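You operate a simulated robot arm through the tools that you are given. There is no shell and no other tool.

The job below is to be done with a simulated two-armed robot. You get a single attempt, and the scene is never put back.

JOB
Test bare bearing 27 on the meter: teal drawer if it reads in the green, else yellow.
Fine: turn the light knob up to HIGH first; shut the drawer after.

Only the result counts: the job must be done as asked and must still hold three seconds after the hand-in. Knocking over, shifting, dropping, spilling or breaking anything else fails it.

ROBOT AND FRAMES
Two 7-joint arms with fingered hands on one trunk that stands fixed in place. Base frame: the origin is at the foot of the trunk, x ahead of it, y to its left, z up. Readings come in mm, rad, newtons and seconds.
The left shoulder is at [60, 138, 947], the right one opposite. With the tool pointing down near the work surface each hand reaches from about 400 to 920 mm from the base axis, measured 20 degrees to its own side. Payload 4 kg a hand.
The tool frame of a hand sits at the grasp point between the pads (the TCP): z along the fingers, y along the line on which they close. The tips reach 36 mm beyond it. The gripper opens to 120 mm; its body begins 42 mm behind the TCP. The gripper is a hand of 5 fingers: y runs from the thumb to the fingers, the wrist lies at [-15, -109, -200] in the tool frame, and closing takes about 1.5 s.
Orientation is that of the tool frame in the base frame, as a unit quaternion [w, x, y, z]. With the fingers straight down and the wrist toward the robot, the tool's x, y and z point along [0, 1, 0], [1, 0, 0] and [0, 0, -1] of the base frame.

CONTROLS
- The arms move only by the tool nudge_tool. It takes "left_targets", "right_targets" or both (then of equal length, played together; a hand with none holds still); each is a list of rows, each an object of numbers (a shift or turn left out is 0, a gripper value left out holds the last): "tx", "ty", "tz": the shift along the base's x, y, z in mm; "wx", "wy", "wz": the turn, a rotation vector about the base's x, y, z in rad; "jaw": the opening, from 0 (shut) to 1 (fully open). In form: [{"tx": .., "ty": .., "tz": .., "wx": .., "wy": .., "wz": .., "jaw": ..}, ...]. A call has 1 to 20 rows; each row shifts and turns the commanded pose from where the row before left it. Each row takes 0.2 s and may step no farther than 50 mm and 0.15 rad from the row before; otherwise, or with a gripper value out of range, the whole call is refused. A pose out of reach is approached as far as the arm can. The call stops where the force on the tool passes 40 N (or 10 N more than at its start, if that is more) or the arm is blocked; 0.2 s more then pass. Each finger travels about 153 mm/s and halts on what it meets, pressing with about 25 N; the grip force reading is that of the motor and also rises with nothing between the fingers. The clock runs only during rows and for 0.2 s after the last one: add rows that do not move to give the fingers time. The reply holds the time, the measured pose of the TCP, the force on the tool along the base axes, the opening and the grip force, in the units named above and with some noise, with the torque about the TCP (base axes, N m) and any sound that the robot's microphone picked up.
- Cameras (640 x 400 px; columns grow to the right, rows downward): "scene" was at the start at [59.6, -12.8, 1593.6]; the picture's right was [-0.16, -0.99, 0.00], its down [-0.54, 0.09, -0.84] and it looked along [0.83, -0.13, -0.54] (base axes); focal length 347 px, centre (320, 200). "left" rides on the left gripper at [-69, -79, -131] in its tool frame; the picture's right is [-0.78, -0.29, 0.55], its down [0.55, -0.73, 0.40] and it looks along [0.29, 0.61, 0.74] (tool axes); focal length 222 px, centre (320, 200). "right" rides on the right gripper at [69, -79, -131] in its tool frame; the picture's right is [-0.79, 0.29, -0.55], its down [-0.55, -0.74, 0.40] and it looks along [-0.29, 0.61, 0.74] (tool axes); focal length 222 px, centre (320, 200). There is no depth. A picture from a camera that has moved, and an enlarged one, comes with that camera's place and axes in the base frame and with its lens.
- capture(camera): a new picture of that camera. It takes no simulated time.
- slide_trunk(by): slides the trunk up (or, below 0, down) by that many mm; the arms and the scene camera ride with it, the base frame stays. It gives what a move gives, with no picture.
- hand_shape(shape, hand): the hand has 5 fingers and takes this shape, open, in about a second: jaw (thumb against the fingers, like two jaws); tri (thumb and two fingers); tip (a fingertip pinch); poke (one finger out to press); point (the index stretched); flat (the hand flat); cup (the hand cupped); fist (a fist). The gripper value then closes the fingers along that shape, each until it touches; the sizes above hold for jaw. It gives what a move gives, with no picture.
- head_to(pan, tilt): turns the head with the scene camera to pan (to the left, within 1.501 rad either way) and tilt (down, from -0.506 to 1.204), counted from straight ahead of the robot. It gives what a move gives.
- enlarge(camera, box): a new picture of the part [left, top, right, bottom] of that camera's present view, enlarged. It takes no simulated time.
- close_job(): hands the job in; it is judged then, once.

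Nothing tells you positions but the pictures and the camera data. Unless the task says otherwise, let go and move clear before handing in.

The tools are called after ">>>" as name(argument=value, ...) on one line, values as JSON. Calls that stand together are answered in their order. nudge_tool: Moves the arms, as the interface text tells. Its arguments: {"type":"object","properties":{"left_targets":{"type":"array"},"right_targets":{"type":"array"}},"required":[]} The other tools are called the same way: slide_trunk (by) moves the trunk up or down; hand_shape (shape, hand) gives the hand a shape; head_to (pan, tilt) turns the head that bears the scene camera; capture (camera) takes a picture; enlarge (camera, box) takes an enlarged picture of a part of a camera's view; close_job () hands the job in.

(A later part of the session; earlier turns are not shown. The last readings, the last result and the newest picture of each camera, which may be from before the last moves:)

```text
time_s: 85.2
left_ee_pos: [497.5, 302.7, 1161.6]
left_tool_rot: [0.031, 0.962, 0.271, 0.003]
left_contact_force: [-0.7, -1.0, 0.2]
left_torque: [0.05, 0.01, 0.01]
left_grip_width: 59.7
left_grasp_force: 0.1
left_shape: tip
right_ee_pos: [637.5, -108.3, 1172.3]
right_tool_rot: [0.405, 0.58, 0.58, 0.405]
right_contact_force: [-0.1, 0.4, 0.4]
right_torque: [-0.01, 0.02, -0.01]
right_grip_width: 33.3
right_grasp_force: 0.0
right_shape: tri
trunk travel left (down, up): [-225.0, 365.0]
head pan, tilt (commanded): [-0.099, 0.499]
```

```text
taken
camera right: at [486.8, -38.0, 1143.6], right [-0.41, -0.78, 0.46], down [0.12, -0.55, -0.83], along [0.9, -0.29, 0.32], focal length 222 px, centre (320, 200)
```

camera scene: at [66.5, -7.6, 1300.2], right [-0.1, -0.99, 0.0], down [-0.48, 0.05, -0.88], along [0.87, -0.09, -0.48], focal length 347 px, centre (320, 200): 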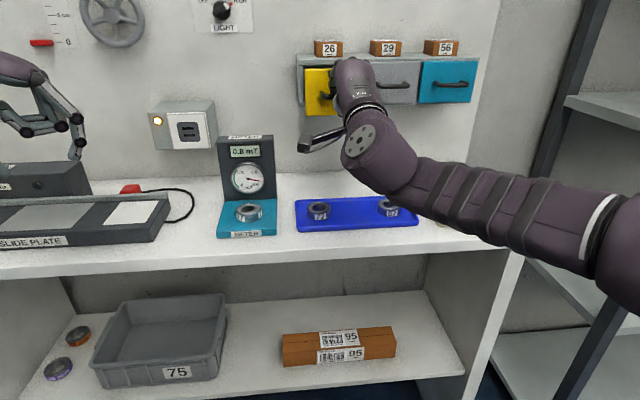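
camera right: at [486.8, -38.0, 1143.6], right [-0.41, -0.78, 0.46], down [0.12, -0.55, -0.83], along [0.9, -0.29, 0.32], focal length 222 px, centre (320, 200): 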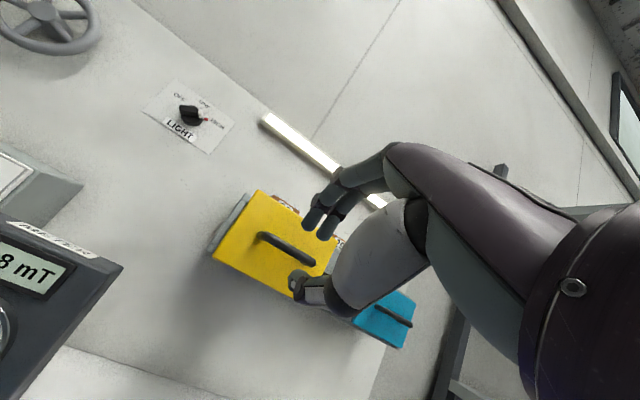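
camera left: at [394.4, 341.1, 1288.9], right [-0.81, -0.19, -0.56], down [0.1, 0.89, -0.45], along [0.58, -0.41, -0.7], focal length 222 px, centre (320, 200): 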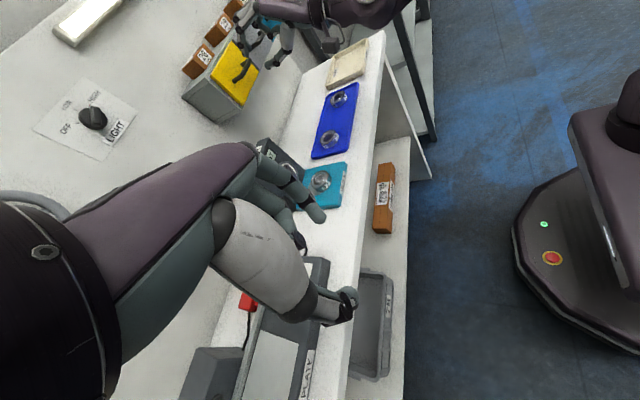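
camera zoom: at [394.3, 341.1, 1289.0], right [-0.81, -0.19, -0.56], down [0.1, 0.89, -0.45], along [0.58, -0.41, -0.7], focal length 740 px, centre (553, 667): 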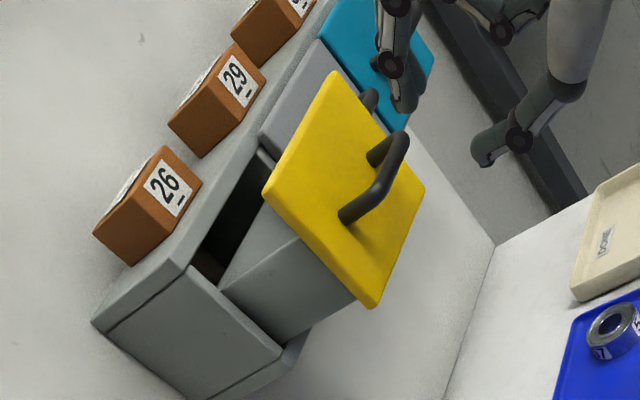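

The yellow drawer stays open. I'll raise the trunk 150 mm for the pick-up and for a view down into the drawer.

>>> slide_trunk(by=150)

>>> nudge_tool(right_targets=[{"tx": -10, "ty": -10, "tz": 10, "wy": 0.14}, {"tx": -10, "ty": -20, "tz": 10, "wy": 0.14}, {"tx": -10, "ty": -25, "tz": 0, "wy": 0.14}, {"tx": -10, "ty": -25, "wy": 0.14}, {"ty": -25, "wy": 0.14}, {"ty": -25, "wy": 0.14}, {"wy": 0.14}, {"wy": 0.14}, {"wy": 0.1}, {}])

>>> capture(camera="scene")

>>> capture(camera="left")

```text
time_s: 87.0
left_ee_pos: [497.5, 302.7, 1311.8]
left_tool_rot: [0.03, 0.962, 0.27, 0.003]
left_contact_force: [0.0, -0.3, -0.6]
left_torque: [0.01, -0.01, -0.01]
left_grip_width: 60.2
left_grasp_force: 0.1
left_shape: tip
right_ee_pos: [637.6, -108.2, 1321.1]
right_tool_rot: [0.405, 0.579, 0.579, 0.406]
right_contact_force: [-0.3, -0.5, 0.2]
right_torque: [0.01, 0.01, -0.01]
right_grip_width: 33.2
right_grasp_force: 0.1
right_shape: tri
trunk travel left (down, up): [-375.0, 215.0]
head pan, tilt (commanded): [-0.099, 0.499]
```

```text
time_s: 89.2
left_ee_pos: [498.9, 303.2, 1311.4]
left_tool_rot: [0.029, 0.962, 0.27, 0.003]
left_contact_force: [0.8, -0.5, -1.0]
left_torque: [0.0, 0.02, 0.01]
left_grip_width: 60.0
left_grasp_force: 0.1
left_shape: tip
right_ee_pos: [587.5, -234.1, 1338.0]
right_tool_rot: [0.001, 0.708, 0.707, -0.001]
right_contact_force: [0.8, 0.7, -0.3]
right_torque: [-0.1, 0.05, -0.03]
right_grip_width: 33.4
right_grasp_force: 0.0
right_shape: tri
right hand out of reach, approached as far as the arm can: row 9
trunk travel left (down, up): [-375.0, 215.0]
head pan, tilt (commanded): [-0.099, 0.499]
```

```text
taken
camera scene: at [62.9, -7.1, 1450.3], right [-0.1, -0.99, 0.0], down [-0.48, 0.05, -0.88], along [0.87, -0.09, -0.48], focal length 347 px, centre (320, 200)
```

scene: 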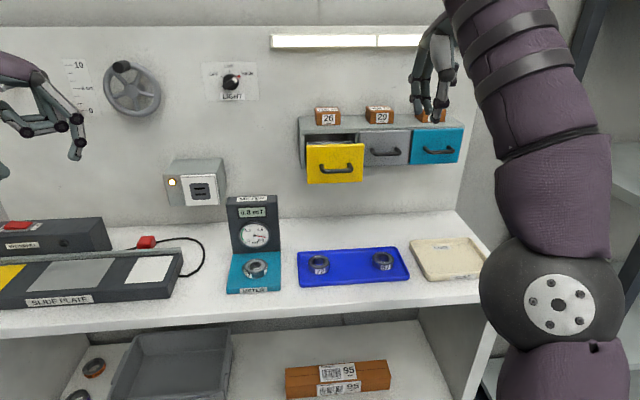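

```text
taken
camera left: at [395.1, 341.8, 1438.4], right [-0.81, -0.19, -0.56], down [0.1, 0.89, -0.45], along [0.58, -0.41, -0.7], focal length 222 px, centre (320, 200)
```

left: 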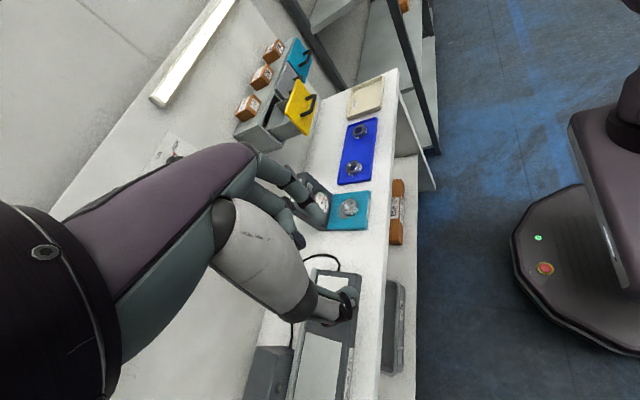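

>>> enlarge(camera="scene", box=[290, 90, 410, 200])

>>> enlarge(camera="left", box=[220, 30, 340, 150])

>>> enlarge(camera="scene", box=[210, 185, 310, 305])

```text
3.64 times, centred on (350, 145) of scene
camera zoom: at [62.9, -7.1, 1450.3], right [-0.1, -0.99, 0.0], down [-0.48, 0.05, -0.88], along [0.87, -0.09, -0.48], focal length 1262 px, centre (211, 400)
```

zoom: 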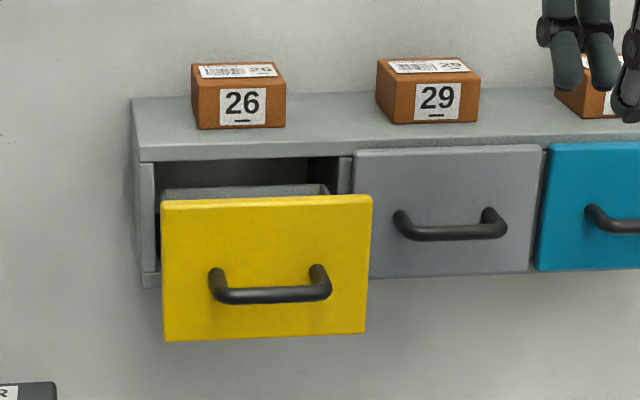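

```text
3.33 times, centred on (280, 90) of left
camera zoom: at [395.1, 341.8, 1438.4], right [-0.81, -0.19, -0.56], down [0.1, 0.89, -0.45], along [0.58, -0.41, -0.7], focal length 740 px, centre (453, 567)
```

zoom: 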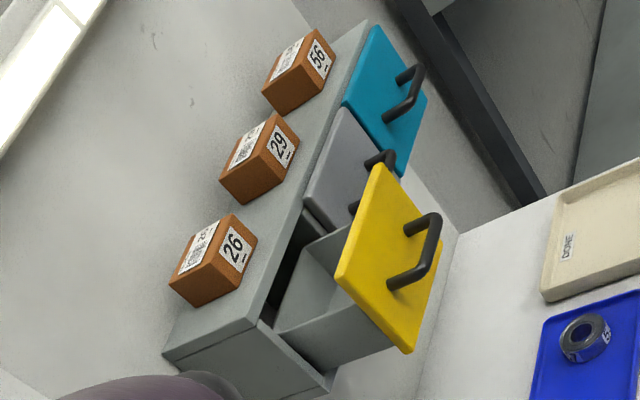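

```text
3.33 times, centred on (260, 245) of scene
camera zoom: at [62.9, -7.1, 1450.3], right [-0.1, -0.99, 0.0], down [-0.48, 0.05, -0.88], along [0.87, -0.09, -0.48], focal length 1156 px, centre (520, 50)
```

zoom: 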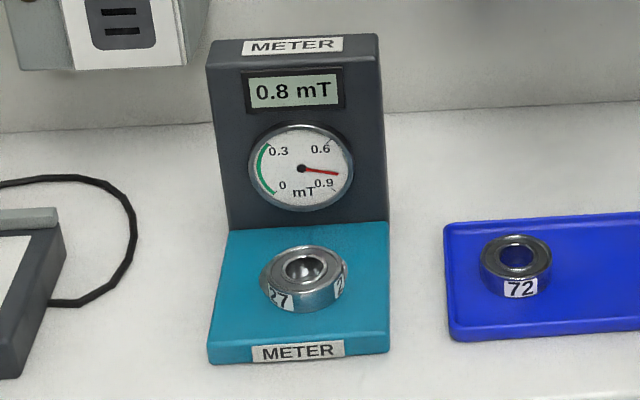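

The drawer is about 85 mm open with its face at x≈750, so fingers along y will fit best, with the hand tilted about 30° toward me. I'll test that orientation in free air: yaw 90°, then pitch 30° forward.

>>> nudge_tool(right_targets=[{"wz": 0.14, "tz": -5}, {"wz": 0.14, "tz": -5}, {"wz": 0.14, "tz": -5}, {"wz": 0.14, "tz": -5}, {"wz": 0.14}, {"wz": 0.14}, {"wz": 0.14}, {"wz": 0.14}, {"wz": 0.14}, {"wz": 0.14}, {"wz": 0.17}, {}])

```text
refused: row 11 steps farther than a row can; nothing moved
```

The last row exceeded the turn limit, so nothing moved. I'll resend it with even steps.

>>> nudge_tool(right_targets=[{"wz": 0.1428, "tz": -5}, {"wz": 0.1428, "tz": -5}, {"wz": 0.1428, "tz": -5}, {"wz": 0.1428, "tz": -5}, {"wz": 0.1428}, {"wz": 0.1428}, {"wz": 0.1428}, {"wz": 0.1428}, {"wz": 0.1428}, {"wz": 0.1428}, {"wz": 0.1428}, {}])

>>> nudge_tool(right_targets=[{"wy": -0.131}, {"wy": -0.131}, {"wy": -0.131}, {"wy": -0.131}, {}])

>>> capture(camera="scene")

```text
time_s: 91.8
left_ee_pos: [498.2, 302.0, 1310.9]
left_tool_rot: [0.03, 0.962, 0.271, 0.002]
left_contact_force: [0.6, 0.2, 0.2]
left_torque: [0.0, 0.01, -0.02]
left_grip_width: 60.1
left_grasp_force: 0.0
left_shape: tip
right_ee_pos: [502.9, -245.8, 1277.6]
right_tool_rot: [0.001, 0.096, 0.995, 0.0]
right_contact_force: [0.2, 0.2, -1.3]
right_torque: [0.0, -0.02, -0.02]
right_grip_width: 33.5
right_grasp_force: 0.0
right_shape: tri
right hand out of reach, approached as far as the arm can: row 4, 5, 6, 7, 8, 10, 11
trunk travel left (down, up): [-375.0, 215.0]
head pan, tilt (commanded): [-0.099, 0.499]
```

```text
time_s: 93.0
left_ee_pos: [497.2, 302.2, 1312.7]
left_tool_rot: [0.029, 0.962, 0.27, 0.003]
left_contact_force: [0.7, -0.4, 0.5]
left_torque: [0.0, 0.0, 0.02]
left_grip_width: 59.9
left_grasp_force: 0.0
left_shape: tip
right_ee_pos: [503.9, -247.1, 1277.3]
right_tool_rot: [0.259, 0.093, 0.961, 0.025]
right_contact_force: [0.6, 0.2, -0.4]
right_torque: [-0.01, 0.03, 0.04]
right_grip_width: 33.7
right_grasp_force: 0.0
right_shape: tri
trunk travel left (down, up): [-375.0, 215.0]
head pan, tilt (commanded): [-0.099, 0.499]
```

```text
taken
camera scene: at [62.3, -8.2, 1450.4], right [-0.1, -0.99, 0.0], down [-0.48, 0.05, -0.88], along [0.87, -0.09, -0.48], focal length 347 px, centre (320, 200)
```

scene: 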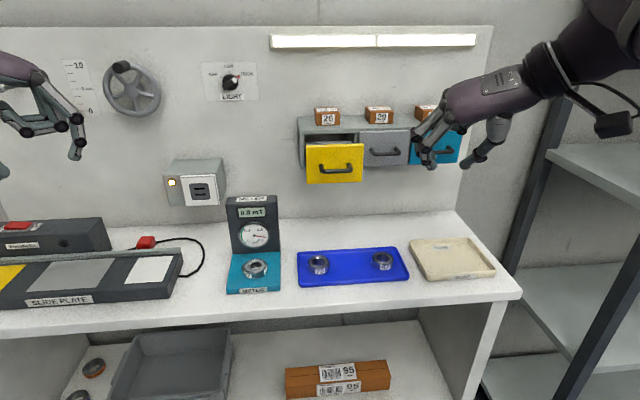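

The tilted orientation is reachable. I'll level the grip axis and bring the hand over the meter, staying well back from the open drawer on the way.

>>> nudge_tool(right_targets=[{"tx": 12, "ty": 44, "tz": -10, "wx": -0.05, "jaw": 0.52}, {"tx": 12, "ty": 45, "tz": -10, "wx": -0.048}, {"tx": 12, "ty": 45, "tz": -10}, {"tx": 12, "ty": 45, "tz": -10}, {"tx": 12, "ty": 45, "tz": -10}, {"tx": 12, "ty": 45, "tz": -10}, {"tx": 12, "ty": 45, "tz": -10}, {"tx": 26, "ty": 4, "tz": -35}, {"tx": 26, "ty": 4, "tz": -35}, {"tx": 26, "ty": 4, "tz": -35}, {"tx": 24, "ty": 4, "tz": -35}, {}])

>>> capture(camera="right")

>>> capture(camera="scene")

```text
time_s: 95.6
left_ee_pos: [497.9, 302.1, 1312.2]
left_tool_rot: [0.029, 0.962, 0.27, 0.003]
left_contact_force: [0.1, 0.1, -0.1]
left_torque: [-0.02, -0.04, -0.03]
left_grip_width: 59.9
left_grasp_force: 0.1
left_shape: tip
right_ee_pos: [690.4, 82.8, 1067.9]
right_tool_rot: [0.263, 0.079, 0.961, -0.022]
right_contact_force: [-0.9, -0.9, -0.9]
right_torque: [-0.01, 0.02, 0.03]
right_grip_width: 62.4
right_grasp_force: 0.0
right_shape: tri
trunk travel left (down, up): [-375.0, 215.0]
head pan, tilt (commanded): [-0.099, 0.499]
```

```text
taken
camera right: at [551.8, 27.0, 1146.6], right [0.44, 0.22, 0.87], down [0.55, -0.84, -0.06], along [0.71, 0.5, -0.49], focal length 222 px, centre (320, 200)
```

right: 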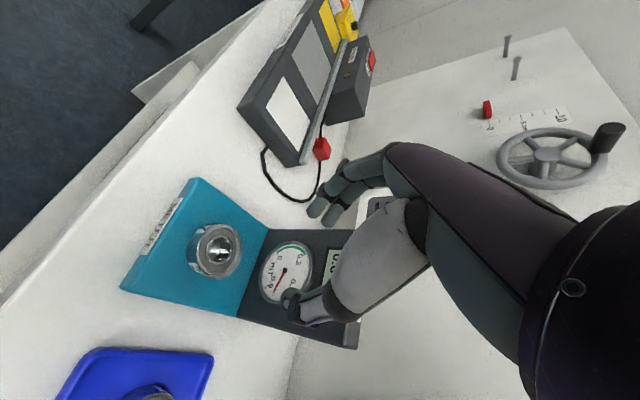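

```text
taken
camera scene: at [62.0, -7.8, 1450.4], right [-0.1, -0.99, 0.0], down [-0.48, 0.05, -0.88], along [0.87, -0.09, -0.48], focal length 347 px, centre (320, 200)
```

scene: 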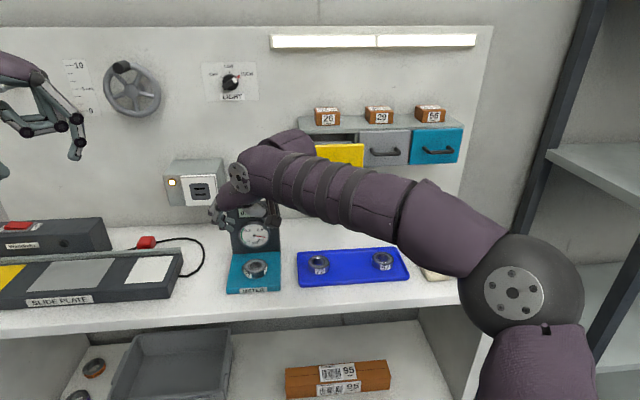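

Excellent, the hand is over the meter with the grip axis level and the body leaning away from the upright. I'll open slightly more and lower partway to check the alignment.

>>> nudge_tool(right_targets=[{"ty": -2, "tx": -1, "tz": -25, "jaw": 0.6}, {"tz": -25}, {"tz": -20}, {}])

>>> enlarge(camera="right", box=[180, 140, 400, 340])

>>> enlarge(camera="left", box=[290, 150, 410, 250])

>>> enlarge(camera="scene", box=[200, 185, 310, 305])

```text
time_s: 96.6
left_ee_pos: [498.4, 303.5, 1311.7]
left_tool_rot: [0.03, 0.962, 0.27, 0.004]
left_contact_force: [-0.8, 0.7, 0.5]
left_torque: [0.0, 0.0, -0.01]
left_grip_width: 59.7
left_grasp_force: 0.1
left_shape: tip
right_ee_pos: [688.1, 81.8, 998.2]
right_tool_rot: [0.262, 0.08, 0.961, -0.022]
right_contact_force: [-0.2, -1.0, -0.6]
right_torque: [-0.03, -0.02, 0.01]
right_grip_width: 71.7
right_grasp_force: 0.1
right_shape: tri
trunk travel left (down, up): [-375.0, 215.0]
head pan, tilt (commanded): [-0.099, 0.499]
```

```text
2.00 times, centred on (290, 240) of right
camera zoom: at [550.3, 25.7, 1076.5], right [0.44, 0.22, 0.87], down [0.55, -0.84, -0.06], along [0.71, 0.5, -0.49], focal length 444 px, centre (380, 120)
```

zoom: 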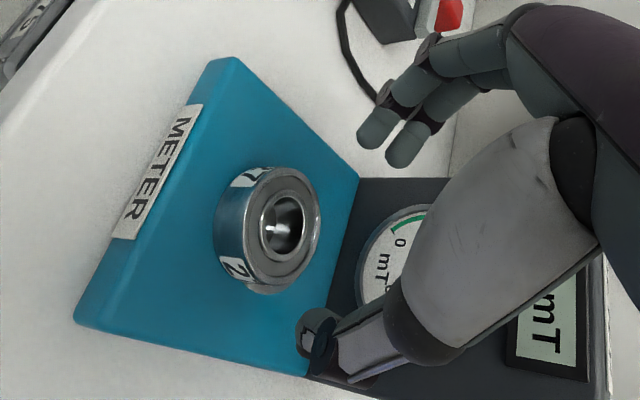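

```text
4.00 times, centred on (350, 200) of left
camera zoom: at [394.4, 341.1, 1439.0], right [-0.81, -0.19, -0.56], down [0.1, 0.89, -0.45], along [0.58, -0.41, -0.7], focal length 888 px, centre (200, 200)
```

zoom: 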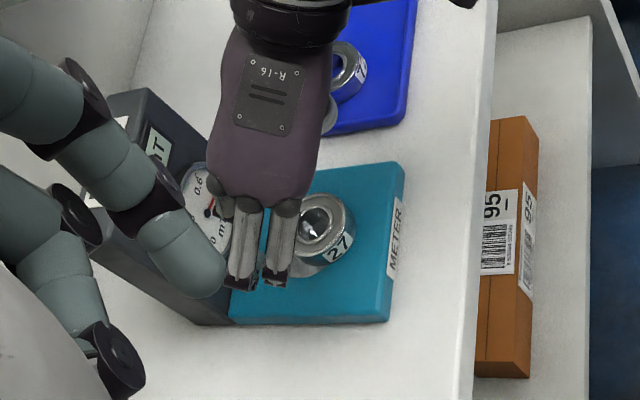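

```text
3.33 times, centred on (255, 245) of scene
camera zoom: at [62.2, -7.8, 1450.4], right [-0.1, -0.99, 0.0], down [-0.48, 0.05, -0.88], along [0.87, -0.09, -0.48], focal length 1156 px, centre (537, 50)
```

zoom: 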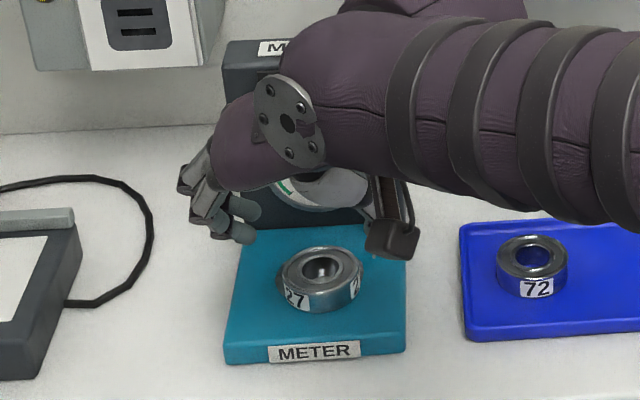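

The fingers line up on both sides of bearing 27, which I now place at about (702, 78.5). I'll correct slightly and lower to the plate.

>>> nudge_tool(right_targets=[{"tx": -2.6, "ty": -3, "tz": -15}, {"tz": -14}, {"tz": -8}, {"tz": -4}, {}])

>>> enlarge(camera="right", box=[180, 140, 400, 340])

>>> enlarge(camera="scene", box=[200, 185, 310, 305])

```text
time_s: 97.8
left_ee_pos: [497.2, 303.3, 1311.6]
left_tool_rot: [0.03, 0.962, 0.271, 0.004]
left_contact_force: [0.1, -0.6, 0.4]
left_torque: [-0.02, 0.01, -0.04]
left_grip_width: 60.0
left_grasp_force: 0.1
left_shape: tip
right_ee_pos: [684.9, 79.2, 957.8]
right_tool_rot: [0.263, 0.08, 0.961, -0.022]
right_contact_force: [0.4, 0.7, 2.6]
right_torque: [0.09, -0.04, 0.0]
right_grip_width: 72.0
right_grasp_force: 0.0
right_shape: tri
trunk travel left (down, up): [-375.0, 215.0]
head pan, tilt (commanded): [-0.099, 0.499]
```

```text
2.00 times, centred on (290, 240) of right
camera zoom: at [547.4, 23.0, 1036.1], right [0.44, 0.22, 0.87], down [0.55, -0.84, -0.06], along [0.71, 0.5, -0.49], focal length 444 px, centre (380, 120)
```

zoom: 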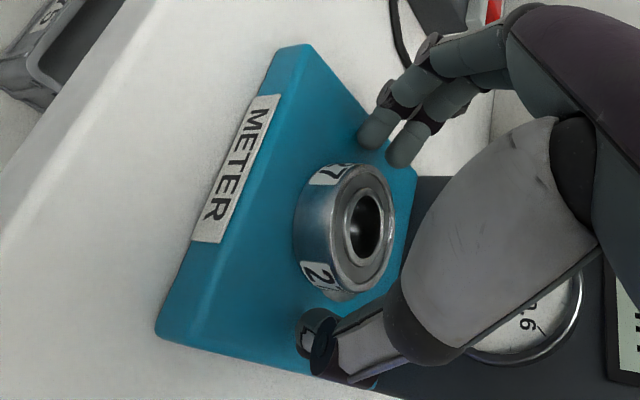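

```text
3.33 times, centred on (255, 245) of scene
camera zoom: at [62.0, -7.8, 1450.5], right [-0.1, -0.99, 0.0], down [-0.48, 0.05, -0.88], along [0.87, -0.09, -0.48], focal length 1156 px, centre (537, 50)
```

zoom: 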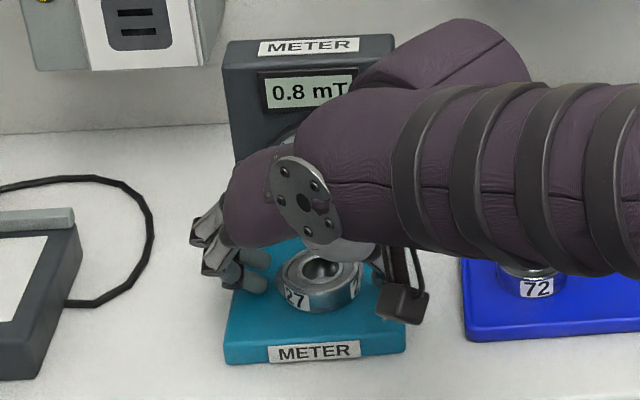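

The bearing lies right on the line between thumb and fingers. I'll raise 1.5 mm off the plate and close.

>>> nudge_tool(right_targets=[{"tz": 1.5, "jaw": 0.52}, {"jaw": 0.46}, {"jaw": 0.42}, {"jaw": 0.38}, {"jaw": 0.32}, {"jaw": 0.25}, {"jaw": 0.15}, {}, {}])

>>> enlarge(camera="right", box=[180, 140, 400, 340])

```text
time_s: 99.8
left_ee_pos: [497.0, 302.8, 1312.6]
left_tool_rot: [0.03, 0.962, 0.271, 0.003]
left_contact_force: [-0.4, 0.0, 0.3]
left_torque: [0.03, 0.01, -0.02]
left_grip_width: 60.1
left_grasp_force: 0.1
left_shape: tip
right_ee_pos: [685.5, 78.9, 957.6]
right_tool_rot: [0.262, 0.08, 0.961, -0.022]
right_contact_force: [-1.1, -0.3, 0.2]
right_torque: [0.0, 0.04, 0.04]
right_grip_width: 44.1
right_grasp_force: 25.3
right_shape: tri
trunk travel left (down, up): [-375.0, 215.0]
head pan, tilt (commanded): [-0.099, 0.499]
```

```text
2.00 times, centred on (290, 240) of right
camera zoom: at [547.9, 22.7, 1037.3], right [0.44, 0.22, 0.87], down [0.55, -0.84, -0.06], along [0.71, 0.5, -0.49], focal length 444 px, centre (380, 120)
```

zoom: 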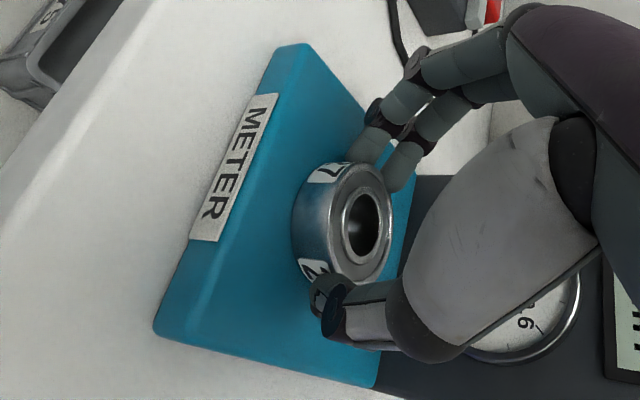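

The grip is firm at about 25 N with the bearing level. I'll lift slowly.

>>> nudge_tool(right_targets=[{"tz": 4}, {"tz": 8}, {"tz": 15}, {"tx": -5, "tz": 20}, {"tx": -8, "tz": 25}, {}])

>>> enlarge(camera="right", box=[180, 140, 400, 340])

>>> enlarge(camera="left", box=[290, 150, 410, 250])

>>> enlarge(camera="scene", box=[200, 185, 310, 305])

```text
time_s: 101.2
left_ee_pos: [497.8, 303.4, 1310.9]
left_tool_rot: [0.03, 0.962, 0.271, 0.003]
left_contact_force: [-0.4, -0.4, 0.2]
left_torque: [-0.02, 0.01, 0.02]
left_grip_width: 60.1
left_grasp_force: 0.0
left_shape: tip
right_ee_pos: [671.9, 78.2, 1030.8]
right_tool_rot: [0.263, 0.08, 0.961, -0.022]
right_contact_force: [0.4, 0.4, -0.9]
right_torque: [0.01, 0.0, 0.0]
right_grip_width: 44.0
right_grasp_force: 25.2
right_shape: tri
trunk travel left (down, up): [-375.0, 215.0]
head pan, tilt (commanded): [-0.099, 0.499]
```

```text
2.00 times, centred on (290, 240) of right
camera zoom: at [534.8, 23.4, 1109.5], right [0.44, 0.22, 0.87], down [0.55, -0.84, -0.06], along [0.71, 0.5, -0.49], focal length 444 px, centre (380, 120)
```

zoom: 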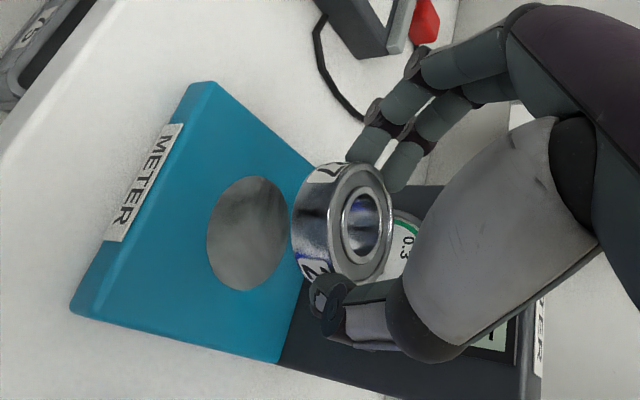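

```text
4.00 times, centred on (350, 200) of left
camera zoom: at [394.6, 341.2, 1438.8], right [-0.81, -0.19, -0.56], down [0.1, 0.89, -0.45], along [0.58, -0.41, -0.7], focal length 888 px, centre (200, 200)
```

zoom: 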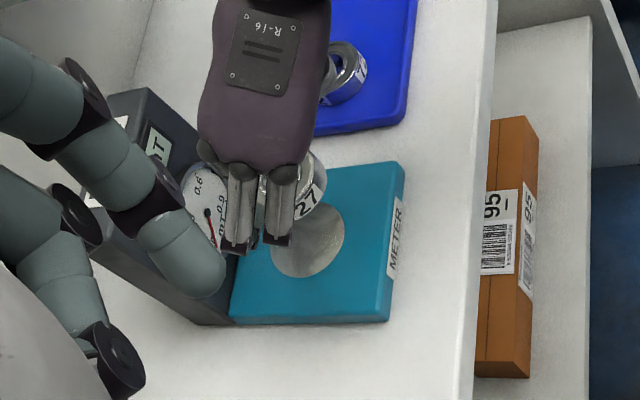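

```text
3.33 times, centred on (255, 245) of scene
camera zoom: at [62.5, -7.8, 1450.4], right [-0.1, -0.99, 0.0], down [-0.48, 0.05, -0.88], along [0.87, -0.09, -0.48], focal length 1156 px, centre (537, 50)
```

zoom: 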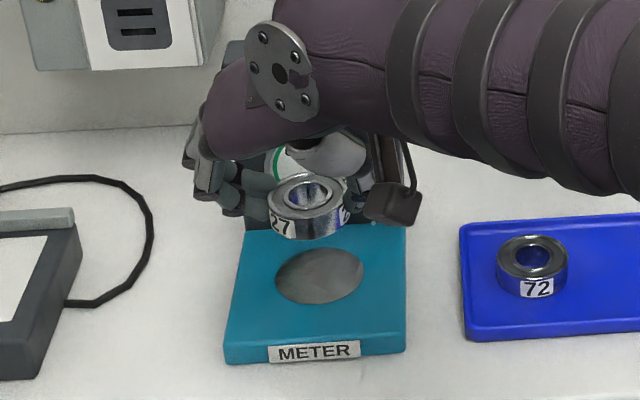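

Bearing 27 is up and secure. I'll raise it to z≈1260, move across toward the yellow drawer while staying back, then look.

>>> nudge_tool(right_targets=[{"tx": -8, "tz": 40}, {"tx": -8, "tz": 40}, {"tx": -8, "tz": 40}, {"tx": -8, "tz": 40}, {"ty": -20, "tz": 35}, {"ty": -40, "tz": 30}, {"ty": -42}, {"ty": -42}, {"ty": -42}, {}])

>>> capture(camera="scene")

>>> capture(camera="right")

```text
time_s: 103.4
left_ee_pos: [497.3, 303.2, 1312.2]
left_tool_rot: [0.03, 0.962, 0.27, 0.003]
left_contact_force: [-0.3, 0.0, -0.2]
left_torque: [-0.01, 0.01, -0.01]
left_grip_width: 59.7
left_grasp_force: 0.2
left_shape: tip
right_ee_pos: [642.0, -105.0, 1255.5]
right_tool_rot: [0.262, 0.079, 0.962, -0.021]
right_contact_force: [-1.4, 0.0, -1.9]
right_torque: [-0.02, -0.01, 0.0]
right_grip_width: 44.3
right_grasp_force: 25.1
right_shape: tri
trunk travel left (down, up): [-375.0, 215.0]
head pan, tilt (commanded): [-0.099, 0.499]
```

```text
taken
camera scene: at [62.4, -7.6, 1450.4], right [-0.1, -0.99, 0.0], down [-0.48, 0.05, -0.88], along [0.87, -0.09, -0.48], focal length 347 px, centre (320, 200)
```

scene: 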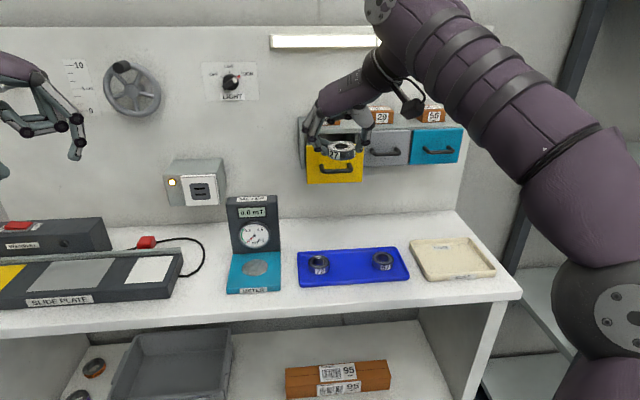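

```text
taken
camera right: at [504.0, -162.7, 1334.6], right [0.44, 0.22, 0.87], down [0.55, -0.84, -0.06], along [0.71, 0.5, -0.49], focal length 222 px, centre (320, 200)
```

right: 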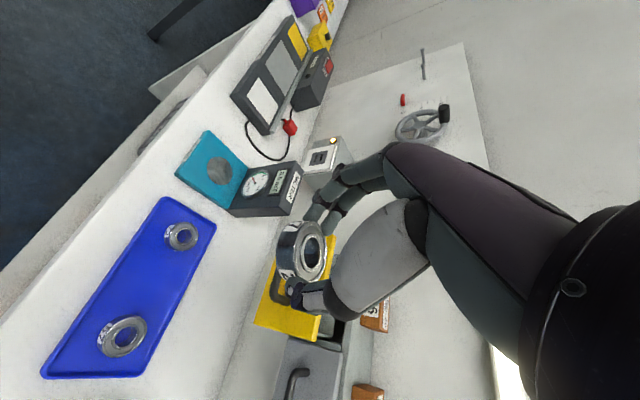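

The hand is in front of the drawer, still holding the bearing level. I'll raise slightly and advance over the drawer opening, checking partway.

>>> nudge_tool(right_targets=[{"tx": 20, "tz": 8, "ty": -1}, {"tx": 25, "tz": 5, "ty": -1}, {"tx": 25}, {"tx": 20}, {"tx": 15}, {}])

>>> enlarge(camera="left", box=[220, 30, 340, 150])

>>> enlarge(camera="scene", box=[280, 60, 420, 200])

>>> capture(camera="right")

```text
time_s: 104.8
left_ee_pos: [496.9, 301.9, 1312.0]
left_tool_rot: [0.03, 0.962, 0.27, 0.005]
left_contact_force: [-0.3, 0.0, -0.3]
left_torque: [0.0, 0.01, 0.02]
left_grip_width: 60.0
left_grasp_force: 0.1
left_shape: tip
right_ee_pos: [706.4, -117.2, 1250.1]
right_tool_rot: [0.263, 0.08, 0.961, -0.022]
right_contact_force: [0.2, 0.7, -1.3]
right_torque: [0.0, 0.0, -0.01]
right_grip_width: 43.7
right_grasp_force: 25.2
right_shape: tri
right hand out of reach, approached as far as the arm can: row 3, 4, 5
trunk travel left (down, up): [-375.0, 215.0]
head pan, tilt (commanded): [-0.099, 0.499]
```

```text
3.33 times, centred on (280, 90) of left
camera zoom: at [394.4, 341.0, 1439.0], right [-0.81, -0.19, -0.56], down [0.1, 0.89, -0.45], along [0.58, -0.41, -0.7], focal length 740 px, centre (453, 567)
```

zoom: 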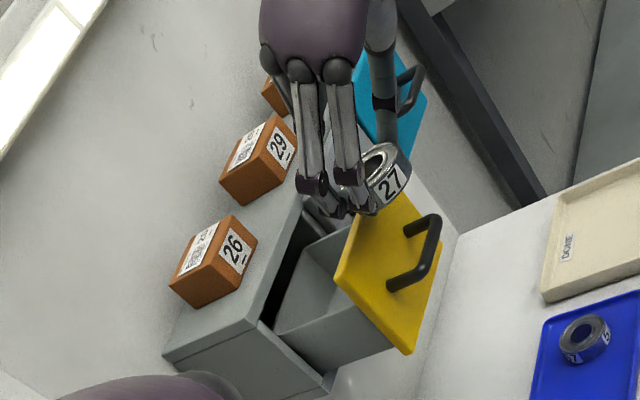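

```text
2.86 times, centred on (350, 130) of scene
camera zoom: at [62.3, -8.0, 1450.4], right [-0.1, -0.99, 0.0], down [-0.48, 0.05, -0.88], along [0.87, -0.09, -0.48], focal length 991 px, centre (234, 400)
```

zoom: 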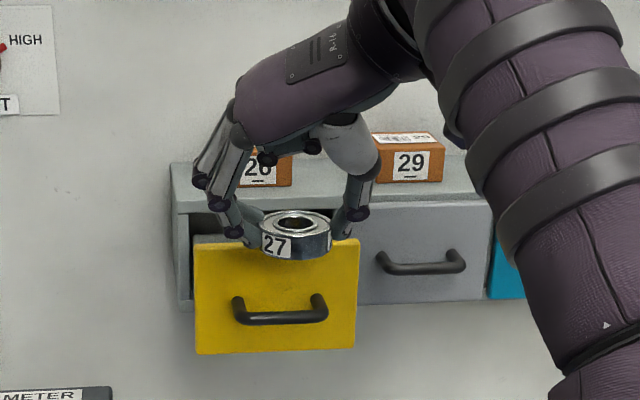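

```text
taken
camera right: at [569.0, -173.0, 1327.6], right [0.44, 0.22, 0.87], down [0.54, -0.84, -0.06], along [0.71, 0.5, -0.49], focal length 222 px, centre (320, 200)
```

right: 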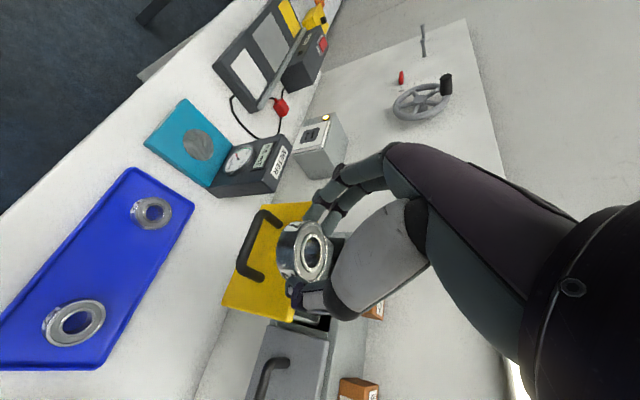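

The wrist is limited here because the hand is high relative to the shoulder. I'll raise the trunk 200 mm, giving the same relative geometry that worked at the meter, and then come down again.

>>> slide_trunk(by=205)

>>> nudge_tool(right_targets=[{"tz": -30, "tx": -5, "ty": 2}, {"tz": -30, "tx": -5, "ty": 2}, {"tz": -35, "ty": 2}, {"tz": -35, "ty": 2}, {"tz": -30, "ty": 2}, {"tz": -25}, {}])

>>> capture(camera="scene")

```text
time_s: 107.0
left_ee_pos: [497.7, 301.8, 1517.1]
left_tool_rot: [0.03, 0.962, 0.272, 0.003]
left_contact_force: [0.0, 0.6, -0.5]
left_torque: [0.01, 0.01, 0.05]
left_grip_width: 59.9
left_grasp_force: 0.1
left_shape: tip
right_ee_pos: [706.5, -116.3, 1454.2]
right_tool_rot: [0.262, 0.08, 0.961, -0.021]
right_contact_force: [-0.6, -0.3, -1.8]
right_torque: [-0.02, -0.03, -0.01]
right_grip_width: 43.6
right_grasp_force: 25.4
right_shape: tri
trunk travel left (down, up): [-580.0, 10.0]
head pan, tilt (commanded): [-0.099, 0.499]
```

```text
time_s: 108.6
left_ee_pos: [499.1, 302.4, 1517.7]
left_tool_rot: [0.03, 0.962, 0.271, 0.003]
left_contact_force: [0.4, -0.8, 0.9]
left_torque: [0.03, 0.0, 0.0]
left_grip_width: 60.1
left_grasp_force: 0.1
left_shape: tip
right_ee_pos: [707.3, -115.1, 1398.3]
right_tool_rot: [0.263, 0.08, 0.961, -0.022]
right_contact_force: [-0.1, 0.1, -1.8]
right_torque: [0.0, 0.0, 0.0]
right_grip_width: 43.7
right_grasp_force: 25.3
right_shape: tri
right hand out of reach, approached as far as the arm can: row 1, 2, 3, 4
trunk travel left (down, up): [-580.0, 10.0]
head pan, tilt (commanded): [-0.099, 0.499]
```

```text
taken
camera scene: at [62.3, -8.4, 1655.4], right [-0.1, -0.99, 0.0], down [-0.48, 0.05, -0.88], along [0.87, -0.09, -0.48], focal length 347 px, centre (320, 200)
```

scene: 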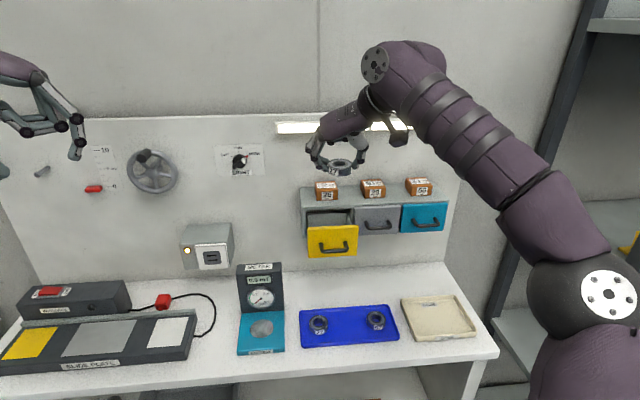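

It freed itself and is moving down again. I'll continue lowering toward z≈1270.

>>> nudge_tool(right_targets=[{"tz": -30, "ty": 1}, {"tz": -30, "ty": 1}, {"tz": -30, "ty": 1}, {"tz": -30, "ty": 1}, {}])

```text
time_s: 109.8
left_ee_pos: [497.4, 302.5, 1516.3]
left_tool_rot: [0.029, 0.962, 0.27, 0.003]
left_contact_force: [0.2, 0.4, 0.0]
left_torque: [0.02, -0.02, 0.02]
left_grip_width: 60.1
left_grasp_force: 0.0
left_shape: tip
right_ee_pos: [709.8, -109.4, 1279.2]
right_tool_rot: [0.263, 0.08, 0.961, -0.022]
right_contact_force: [-0.8, -0.2, -1.7]
right_torque: [-0.01, -0.01, 0.01]
right_grip_width: 43.5
right_grasp_force: 24.7
right_shape: tri
trunk travel left (down, up): [-580.0, 10.0]
head pan, tilt (commanded): [-0.099, 0.499]
```

Now it moves freely, at (710, -109, 1279). I'll advance over the drawer opening at this height.

>>> nudge_tool(right_targets=[{"tx": 20}, {"tx": 20}, {"tx": 18}, {"tx": 10}, {}])

>>> capture(camera="scene")

>>> enlarge(camera="scene", box=[280, 130, 420, 270])

>>> capture(camera="left")

>>> capture(camera="right")

```text
time_s: 111.0
left_ee_pos: [497.9, 303.0, 1517.1]
left_tool_rot: [0.03, 0.962, 0.27, 0.002]
left_contact_force: [0.0, 0.9, -0.1]
left_torque: [-0.01, 0.0, -0.02]
left_grip_width: 60.1
left_grasp_force: 0.0
left_shape: tip
right_ee_pos: [776.6, -109.8, 1279.1]
right_tool_rot: [0.263, 0.079, 0.961, -0.022]
right_contact_force: [-0.4, 0.7, -1.6]
right_torque: [0.04, -0.01, 0.01]
right_grip_width: 43.7
right_grasp_force: 25.0
right_shape: tri
trunk travel left (down, up): [-580.0, 10.0]
head pan, tilt (commanded): [-0.099, 0.499]
```

```text
taken
camera scene: at [62.3, -7.9, 1655.4], right [-0.1, -0.99, 0.0], down [-0.48, 0.05, -0.88], along [0.87, -0.09, -0.48], focal length 347 px, centre (320, 200)
```

scene: 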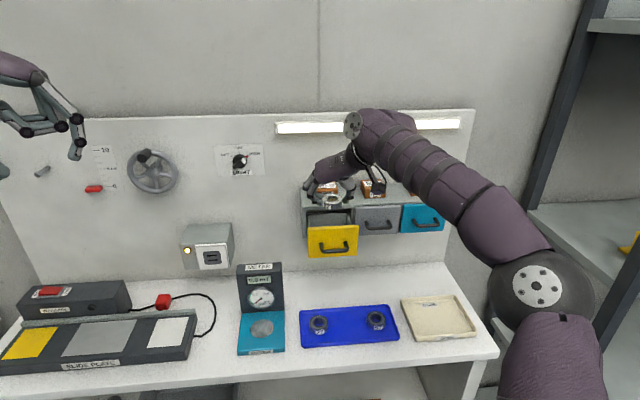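

```text
2.86 times, centred on (350, 200) of scene
camera zoom: at [62.3, -7.9, 1655.4], right [-0.1, -0.99, 0.0], down [-0.48, 0.05, -0.88], along [0.87, -0.09, -0.48], focal length 991 px, centre (234, 200)
```

zoom: 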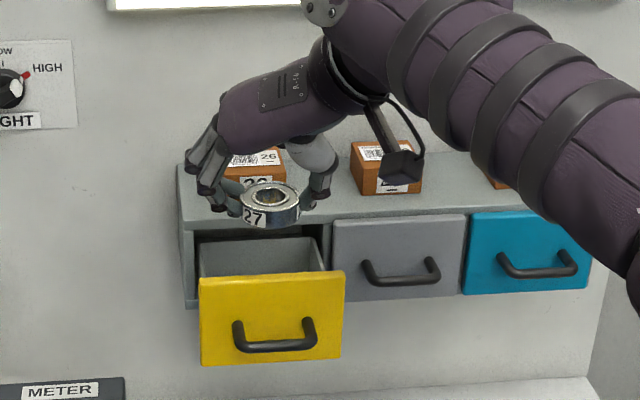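

```text
taken
camera left: at [394.5, 341.1, 1643.9], right [-0.81, -0.19, -0.56], down [0.1, 0.89, -0.45], along [0.58, -0.41, -0.7], focal length 222 px, centre (320, 200)
```

left: 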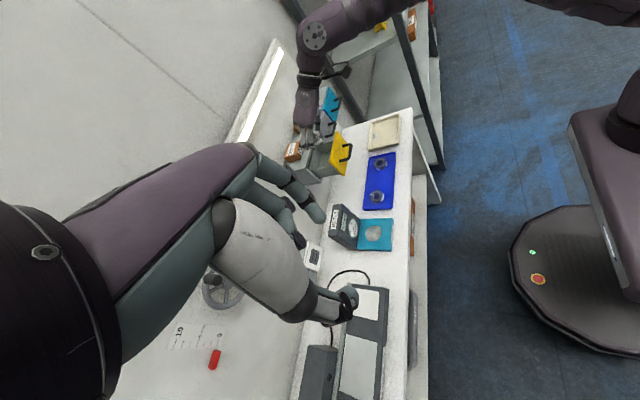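

```text
taken
camera right: at [638.4, -167.4, 1357.6], right [0.44, 0.22, 0.87], down [0.54, -0.84, -0.06], along [0.71, 0.5, -0.49], focal length 222 px, centre (320, 200)
```

right: 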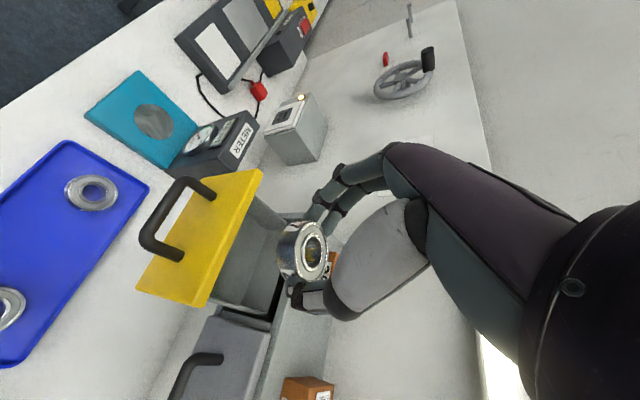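

I have a clear view: the bearing hangs over the drawer interior, which spans about x 760–833 and y -55 to -162. I'll straighten the hand to about 15° so the knuckles clear the walls better, then lower partway.

>>> nudge_tool(right_targets=[{"tx": 6, "ty": 0.5, "wy": 0.13}, {"tx": 6, "ty": 0.5, "wy": 0.13}, {"tz": -15}, {"tz": -15}, {"tz": -10}, {}])

>>> enlarge(camera="scene", box=[280, 130, 420, 270])

>>> enlarge(camera="left", box=[270, 80, 370, 190])

>>> enlarge(camera="right", box=[120, 140, 400, 360])

```text
time_s: 112.4
left_ee_pos: [498.7, 302.6, 1517.0]
left_tool_rot: [0.03, 0.962, 0.27, 0.003]
left_contact_force: [-1.5, -0.3, -0.3]
left_torque: [0.0, 0.02, 0.0]
left_grip_width: 60.0
left_grasp_force: 0.1
left_shape: tip
right_ee_pos: [781.4, -109.1, 1239.1]
right_tool_rot: [0.2, 0.078, 0.976, -0.026]
right_contact_force: [0.9, 0.3, -1.8]
right_torque: [0.0, 0.0, -0.02]
right_grip_width: 43.5
right_grasp_force: 25.1
right_shape: tri
right hand out of reach, approached as far as the arm can: row 2
trunk travel left (down, up): [-580.0, 10.0]
head pan, tilt (commanded): [-0.099, 0.499]
```

```text
2.86 times, centred on (350, 200) of scene
camera zoom: at [62.3, -7.9, 1655.4], right [-0.1, -0.99, 0.0], down [-0.48, 0.05, -0.88], along [0.87, -0.09, -0.48], focal length 991 px, centre (234, 200)
```

zoom: 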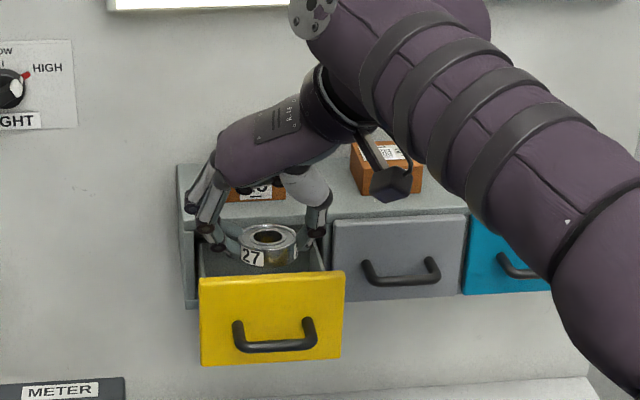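

```text
3.64 times, centred on (320, 135) of left
camera zoom: at [394.4, 341.1, 1644.0], right [-0.81, -0.19, -0.56], down [0.1, 0.89, -0.45], along [0.58, -0.41, -0.7], focal length 808 px, centre (320, 436)
```

zoom: 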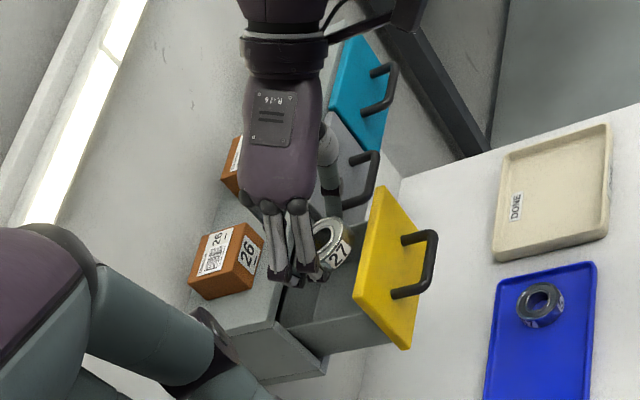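

```text
1.82 times, centred on (260, 250) of right
camera zoom: at [655.3, -166.5, 1334.5], right [0.55, 0.22, 0.81], down [0.53, -0.84, -0.13], along [0.64, 0.5, -0.58], focal length 404 px, centre (429, 109)
```

zoom: 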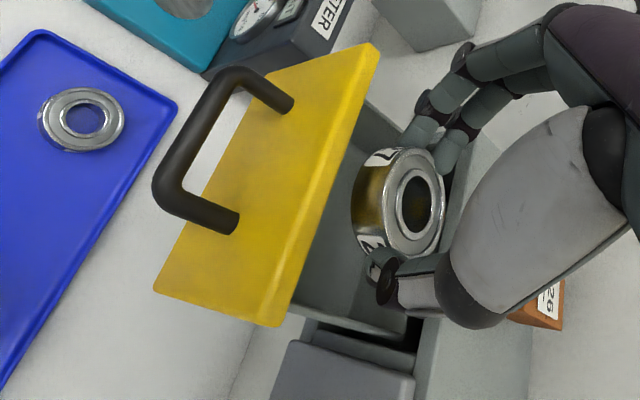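

The bearing hangs centrally over the opening with good clearance all round. I'll shift 5 mm further in and lower in small steps, watching the force.

>>> nudge_tool(right_targets=[{"tx": 5.5, "ty": 2}, {"tz": -8}, {"tz": -8}, {"tz": -8}, {}])

>>> enlarge(camera="right", box=[120, 140, 400, 360])

>>> enlarge(camera="scene", box=[300, 150, 380, 250])

>>> enlarge(camera="left", box=[280, 100, 350, 190])

```text
time_s: 113.6
left_ee_pos: [497.3, 302.8, 1516.6]
left_tool_rot: [0.03, 0.962, 0.27, 0.003]
left_contact_force: [0.1, 0.5, 0.1]
left_torque: [0.01, -0.03, -0.02]
left_grip_width: 60.4
left_grasp_force: 0.0
left_shape: tip
right_ee_pos: [786.1, -107.2, 1214.2]
right_tool_rot: [0.199, 0.078, 0.976, -0.026]
right_contact_force: [-0.4, 0.0, -0.7]
right_torque: [-0.03, 0.04, 0.02]
right_grip_width: 43.6
right_grasp_force: 24.6
right_shape: tri
trunk travel left (down, up): [-580.0, 10.0]
head pan, tilt (commanded): [-0.099, 0.499]
```

```text
1.82 times, centred on (260, 250) of right
camera zoom: at [660.4, -164.7, 1310.6], right [0.55, 0.22, 0.81], down [0.53, -0.84, -0.13], along [0.64, 0.5, -0.58], focal length 404 px, centre (429, 109)
```

zoom: 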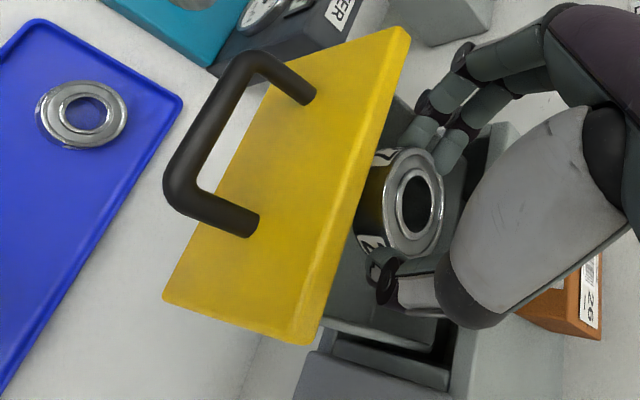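

```text
4.00 times, centred on (340, 200) of scene
camera zoom: at [62.5, -7.7, 1655.4], right [-0.1, -0.99, 0.0], down [-0.48, 0.05, -0.88], along [0.87, -0.09, -0.48], focal length 1388 px, centre (240, 200)
```

zoom: 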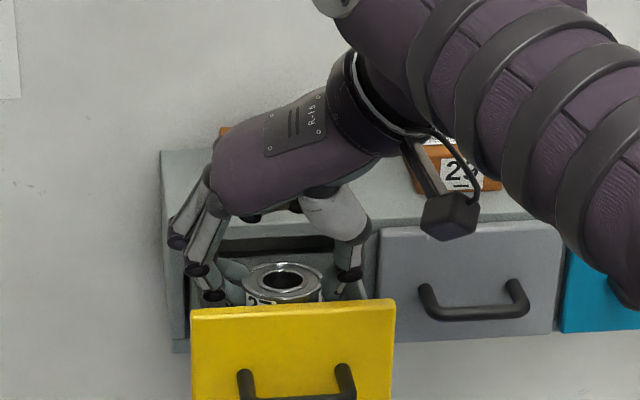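

```text
4.44 times, centred on (315, 145) of left
camera zoom: at [394.6, 341.3, 1643.9], right [-0.81, -0.19, -0.56], down [0.1, 0.89, -0.45], along [0.58, -0.41, -0.7], focal length 987 px, centre (342, 444)
```

zoom: 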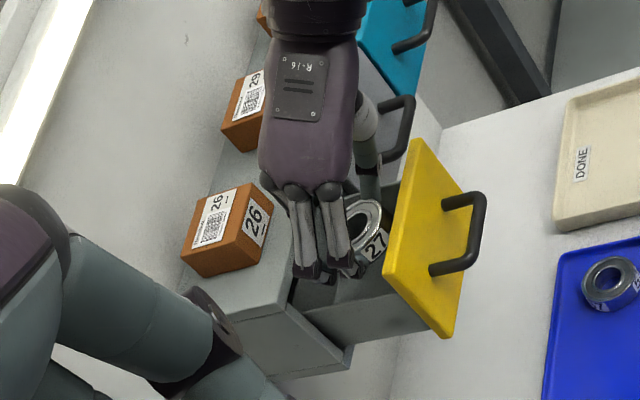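

There is still no contact. I'll lower another 12 mm.

>>> nudge_tool(right_targets=[{"tz": -5}, {"tz": -4}, {"tz": -3}, {}])

>>> enlarge(camera="scene", box=[300, 150, 380, 250])

>>> enlarge(camera="left", box=[280, 100, 350, 190])

>>> enlarge(camera="right", box=[220, 140, 400, 360])

```text
time_s: 114.6
left_ee_pos: [497.5, 302.5, 1515.9]
left_tool_rot: [0.031, 0.962, 0.27, 0.003]
left_contact_force: [-0.2, 0.3, 0.2]
left_torque: [0.01, 0.0, -0.03]
left_grip_width: 60.2
left_grasp_force: 0.0
left_shape: tip
right_ee_pos: [786.9, -109.7, 1202.2]
right_tool_rot: [0.2, 0.078, 0.976, -0.027]
right_contact_force: [0.3, 0.2, -1.1]
right_torque: [0.0, 0.01, -0.03]
right_grip_width: 43.4
right_grasp_force: 25.3
right_shape: tri
trunk travel left (down, up): [-580.0, 10.0]
head pan, tilt (commanded): [-0.099, 0.499]
```

```text
4.00 times, centred on (340, 200) of scene
camera zoom: at [62.4, -7.8, 1655.4], right [-0.1, -0.99, 0.0], down [-0.48, 0.05, -0.88], along [0.87, -0.09, -0.48], focal length 1388 px, centre (240, 200)
```

zoom: 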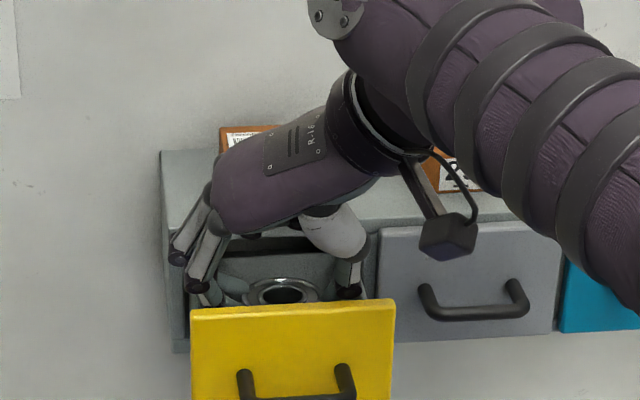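

```text
4.44 times, centred on (315, 145) of left
camera zoom: at [394.6, 341.1, 1643.9], right [-0.81, -0.19, -0.56], down [0.1, 0.89, -0.45], along [0.58, -0.41, -0.7], focal length 987 px, centre (342, 444)
```

zoom: 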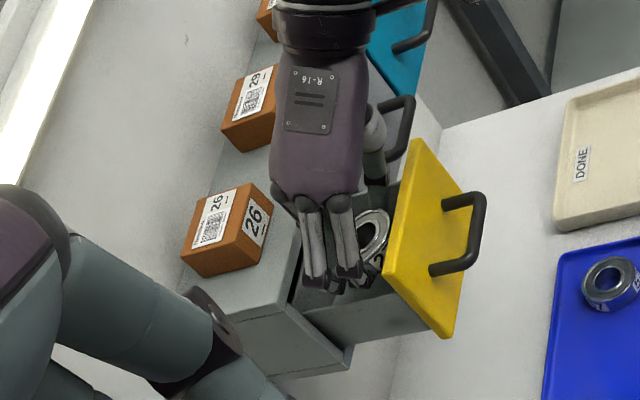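

```text
1.82 times, centred on (310, 250) of right
camera zoom: at [660.9, -165.0, 1298.5], right [0.55, 0.22, 0.81], down [0.53, -0.84, -0.13], along [0.64, 0.5, -0.58], focal length 404 px, centre (338, 109)
```

zoom: 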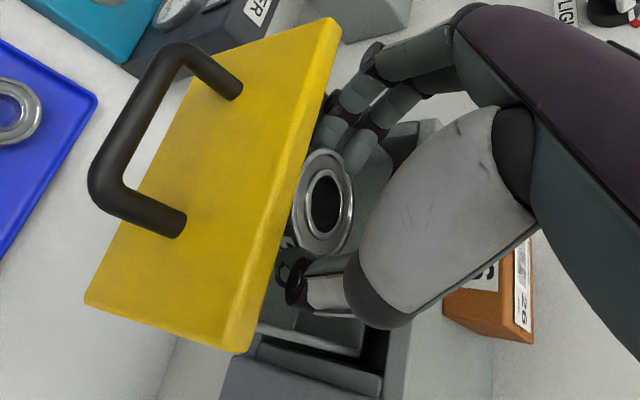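

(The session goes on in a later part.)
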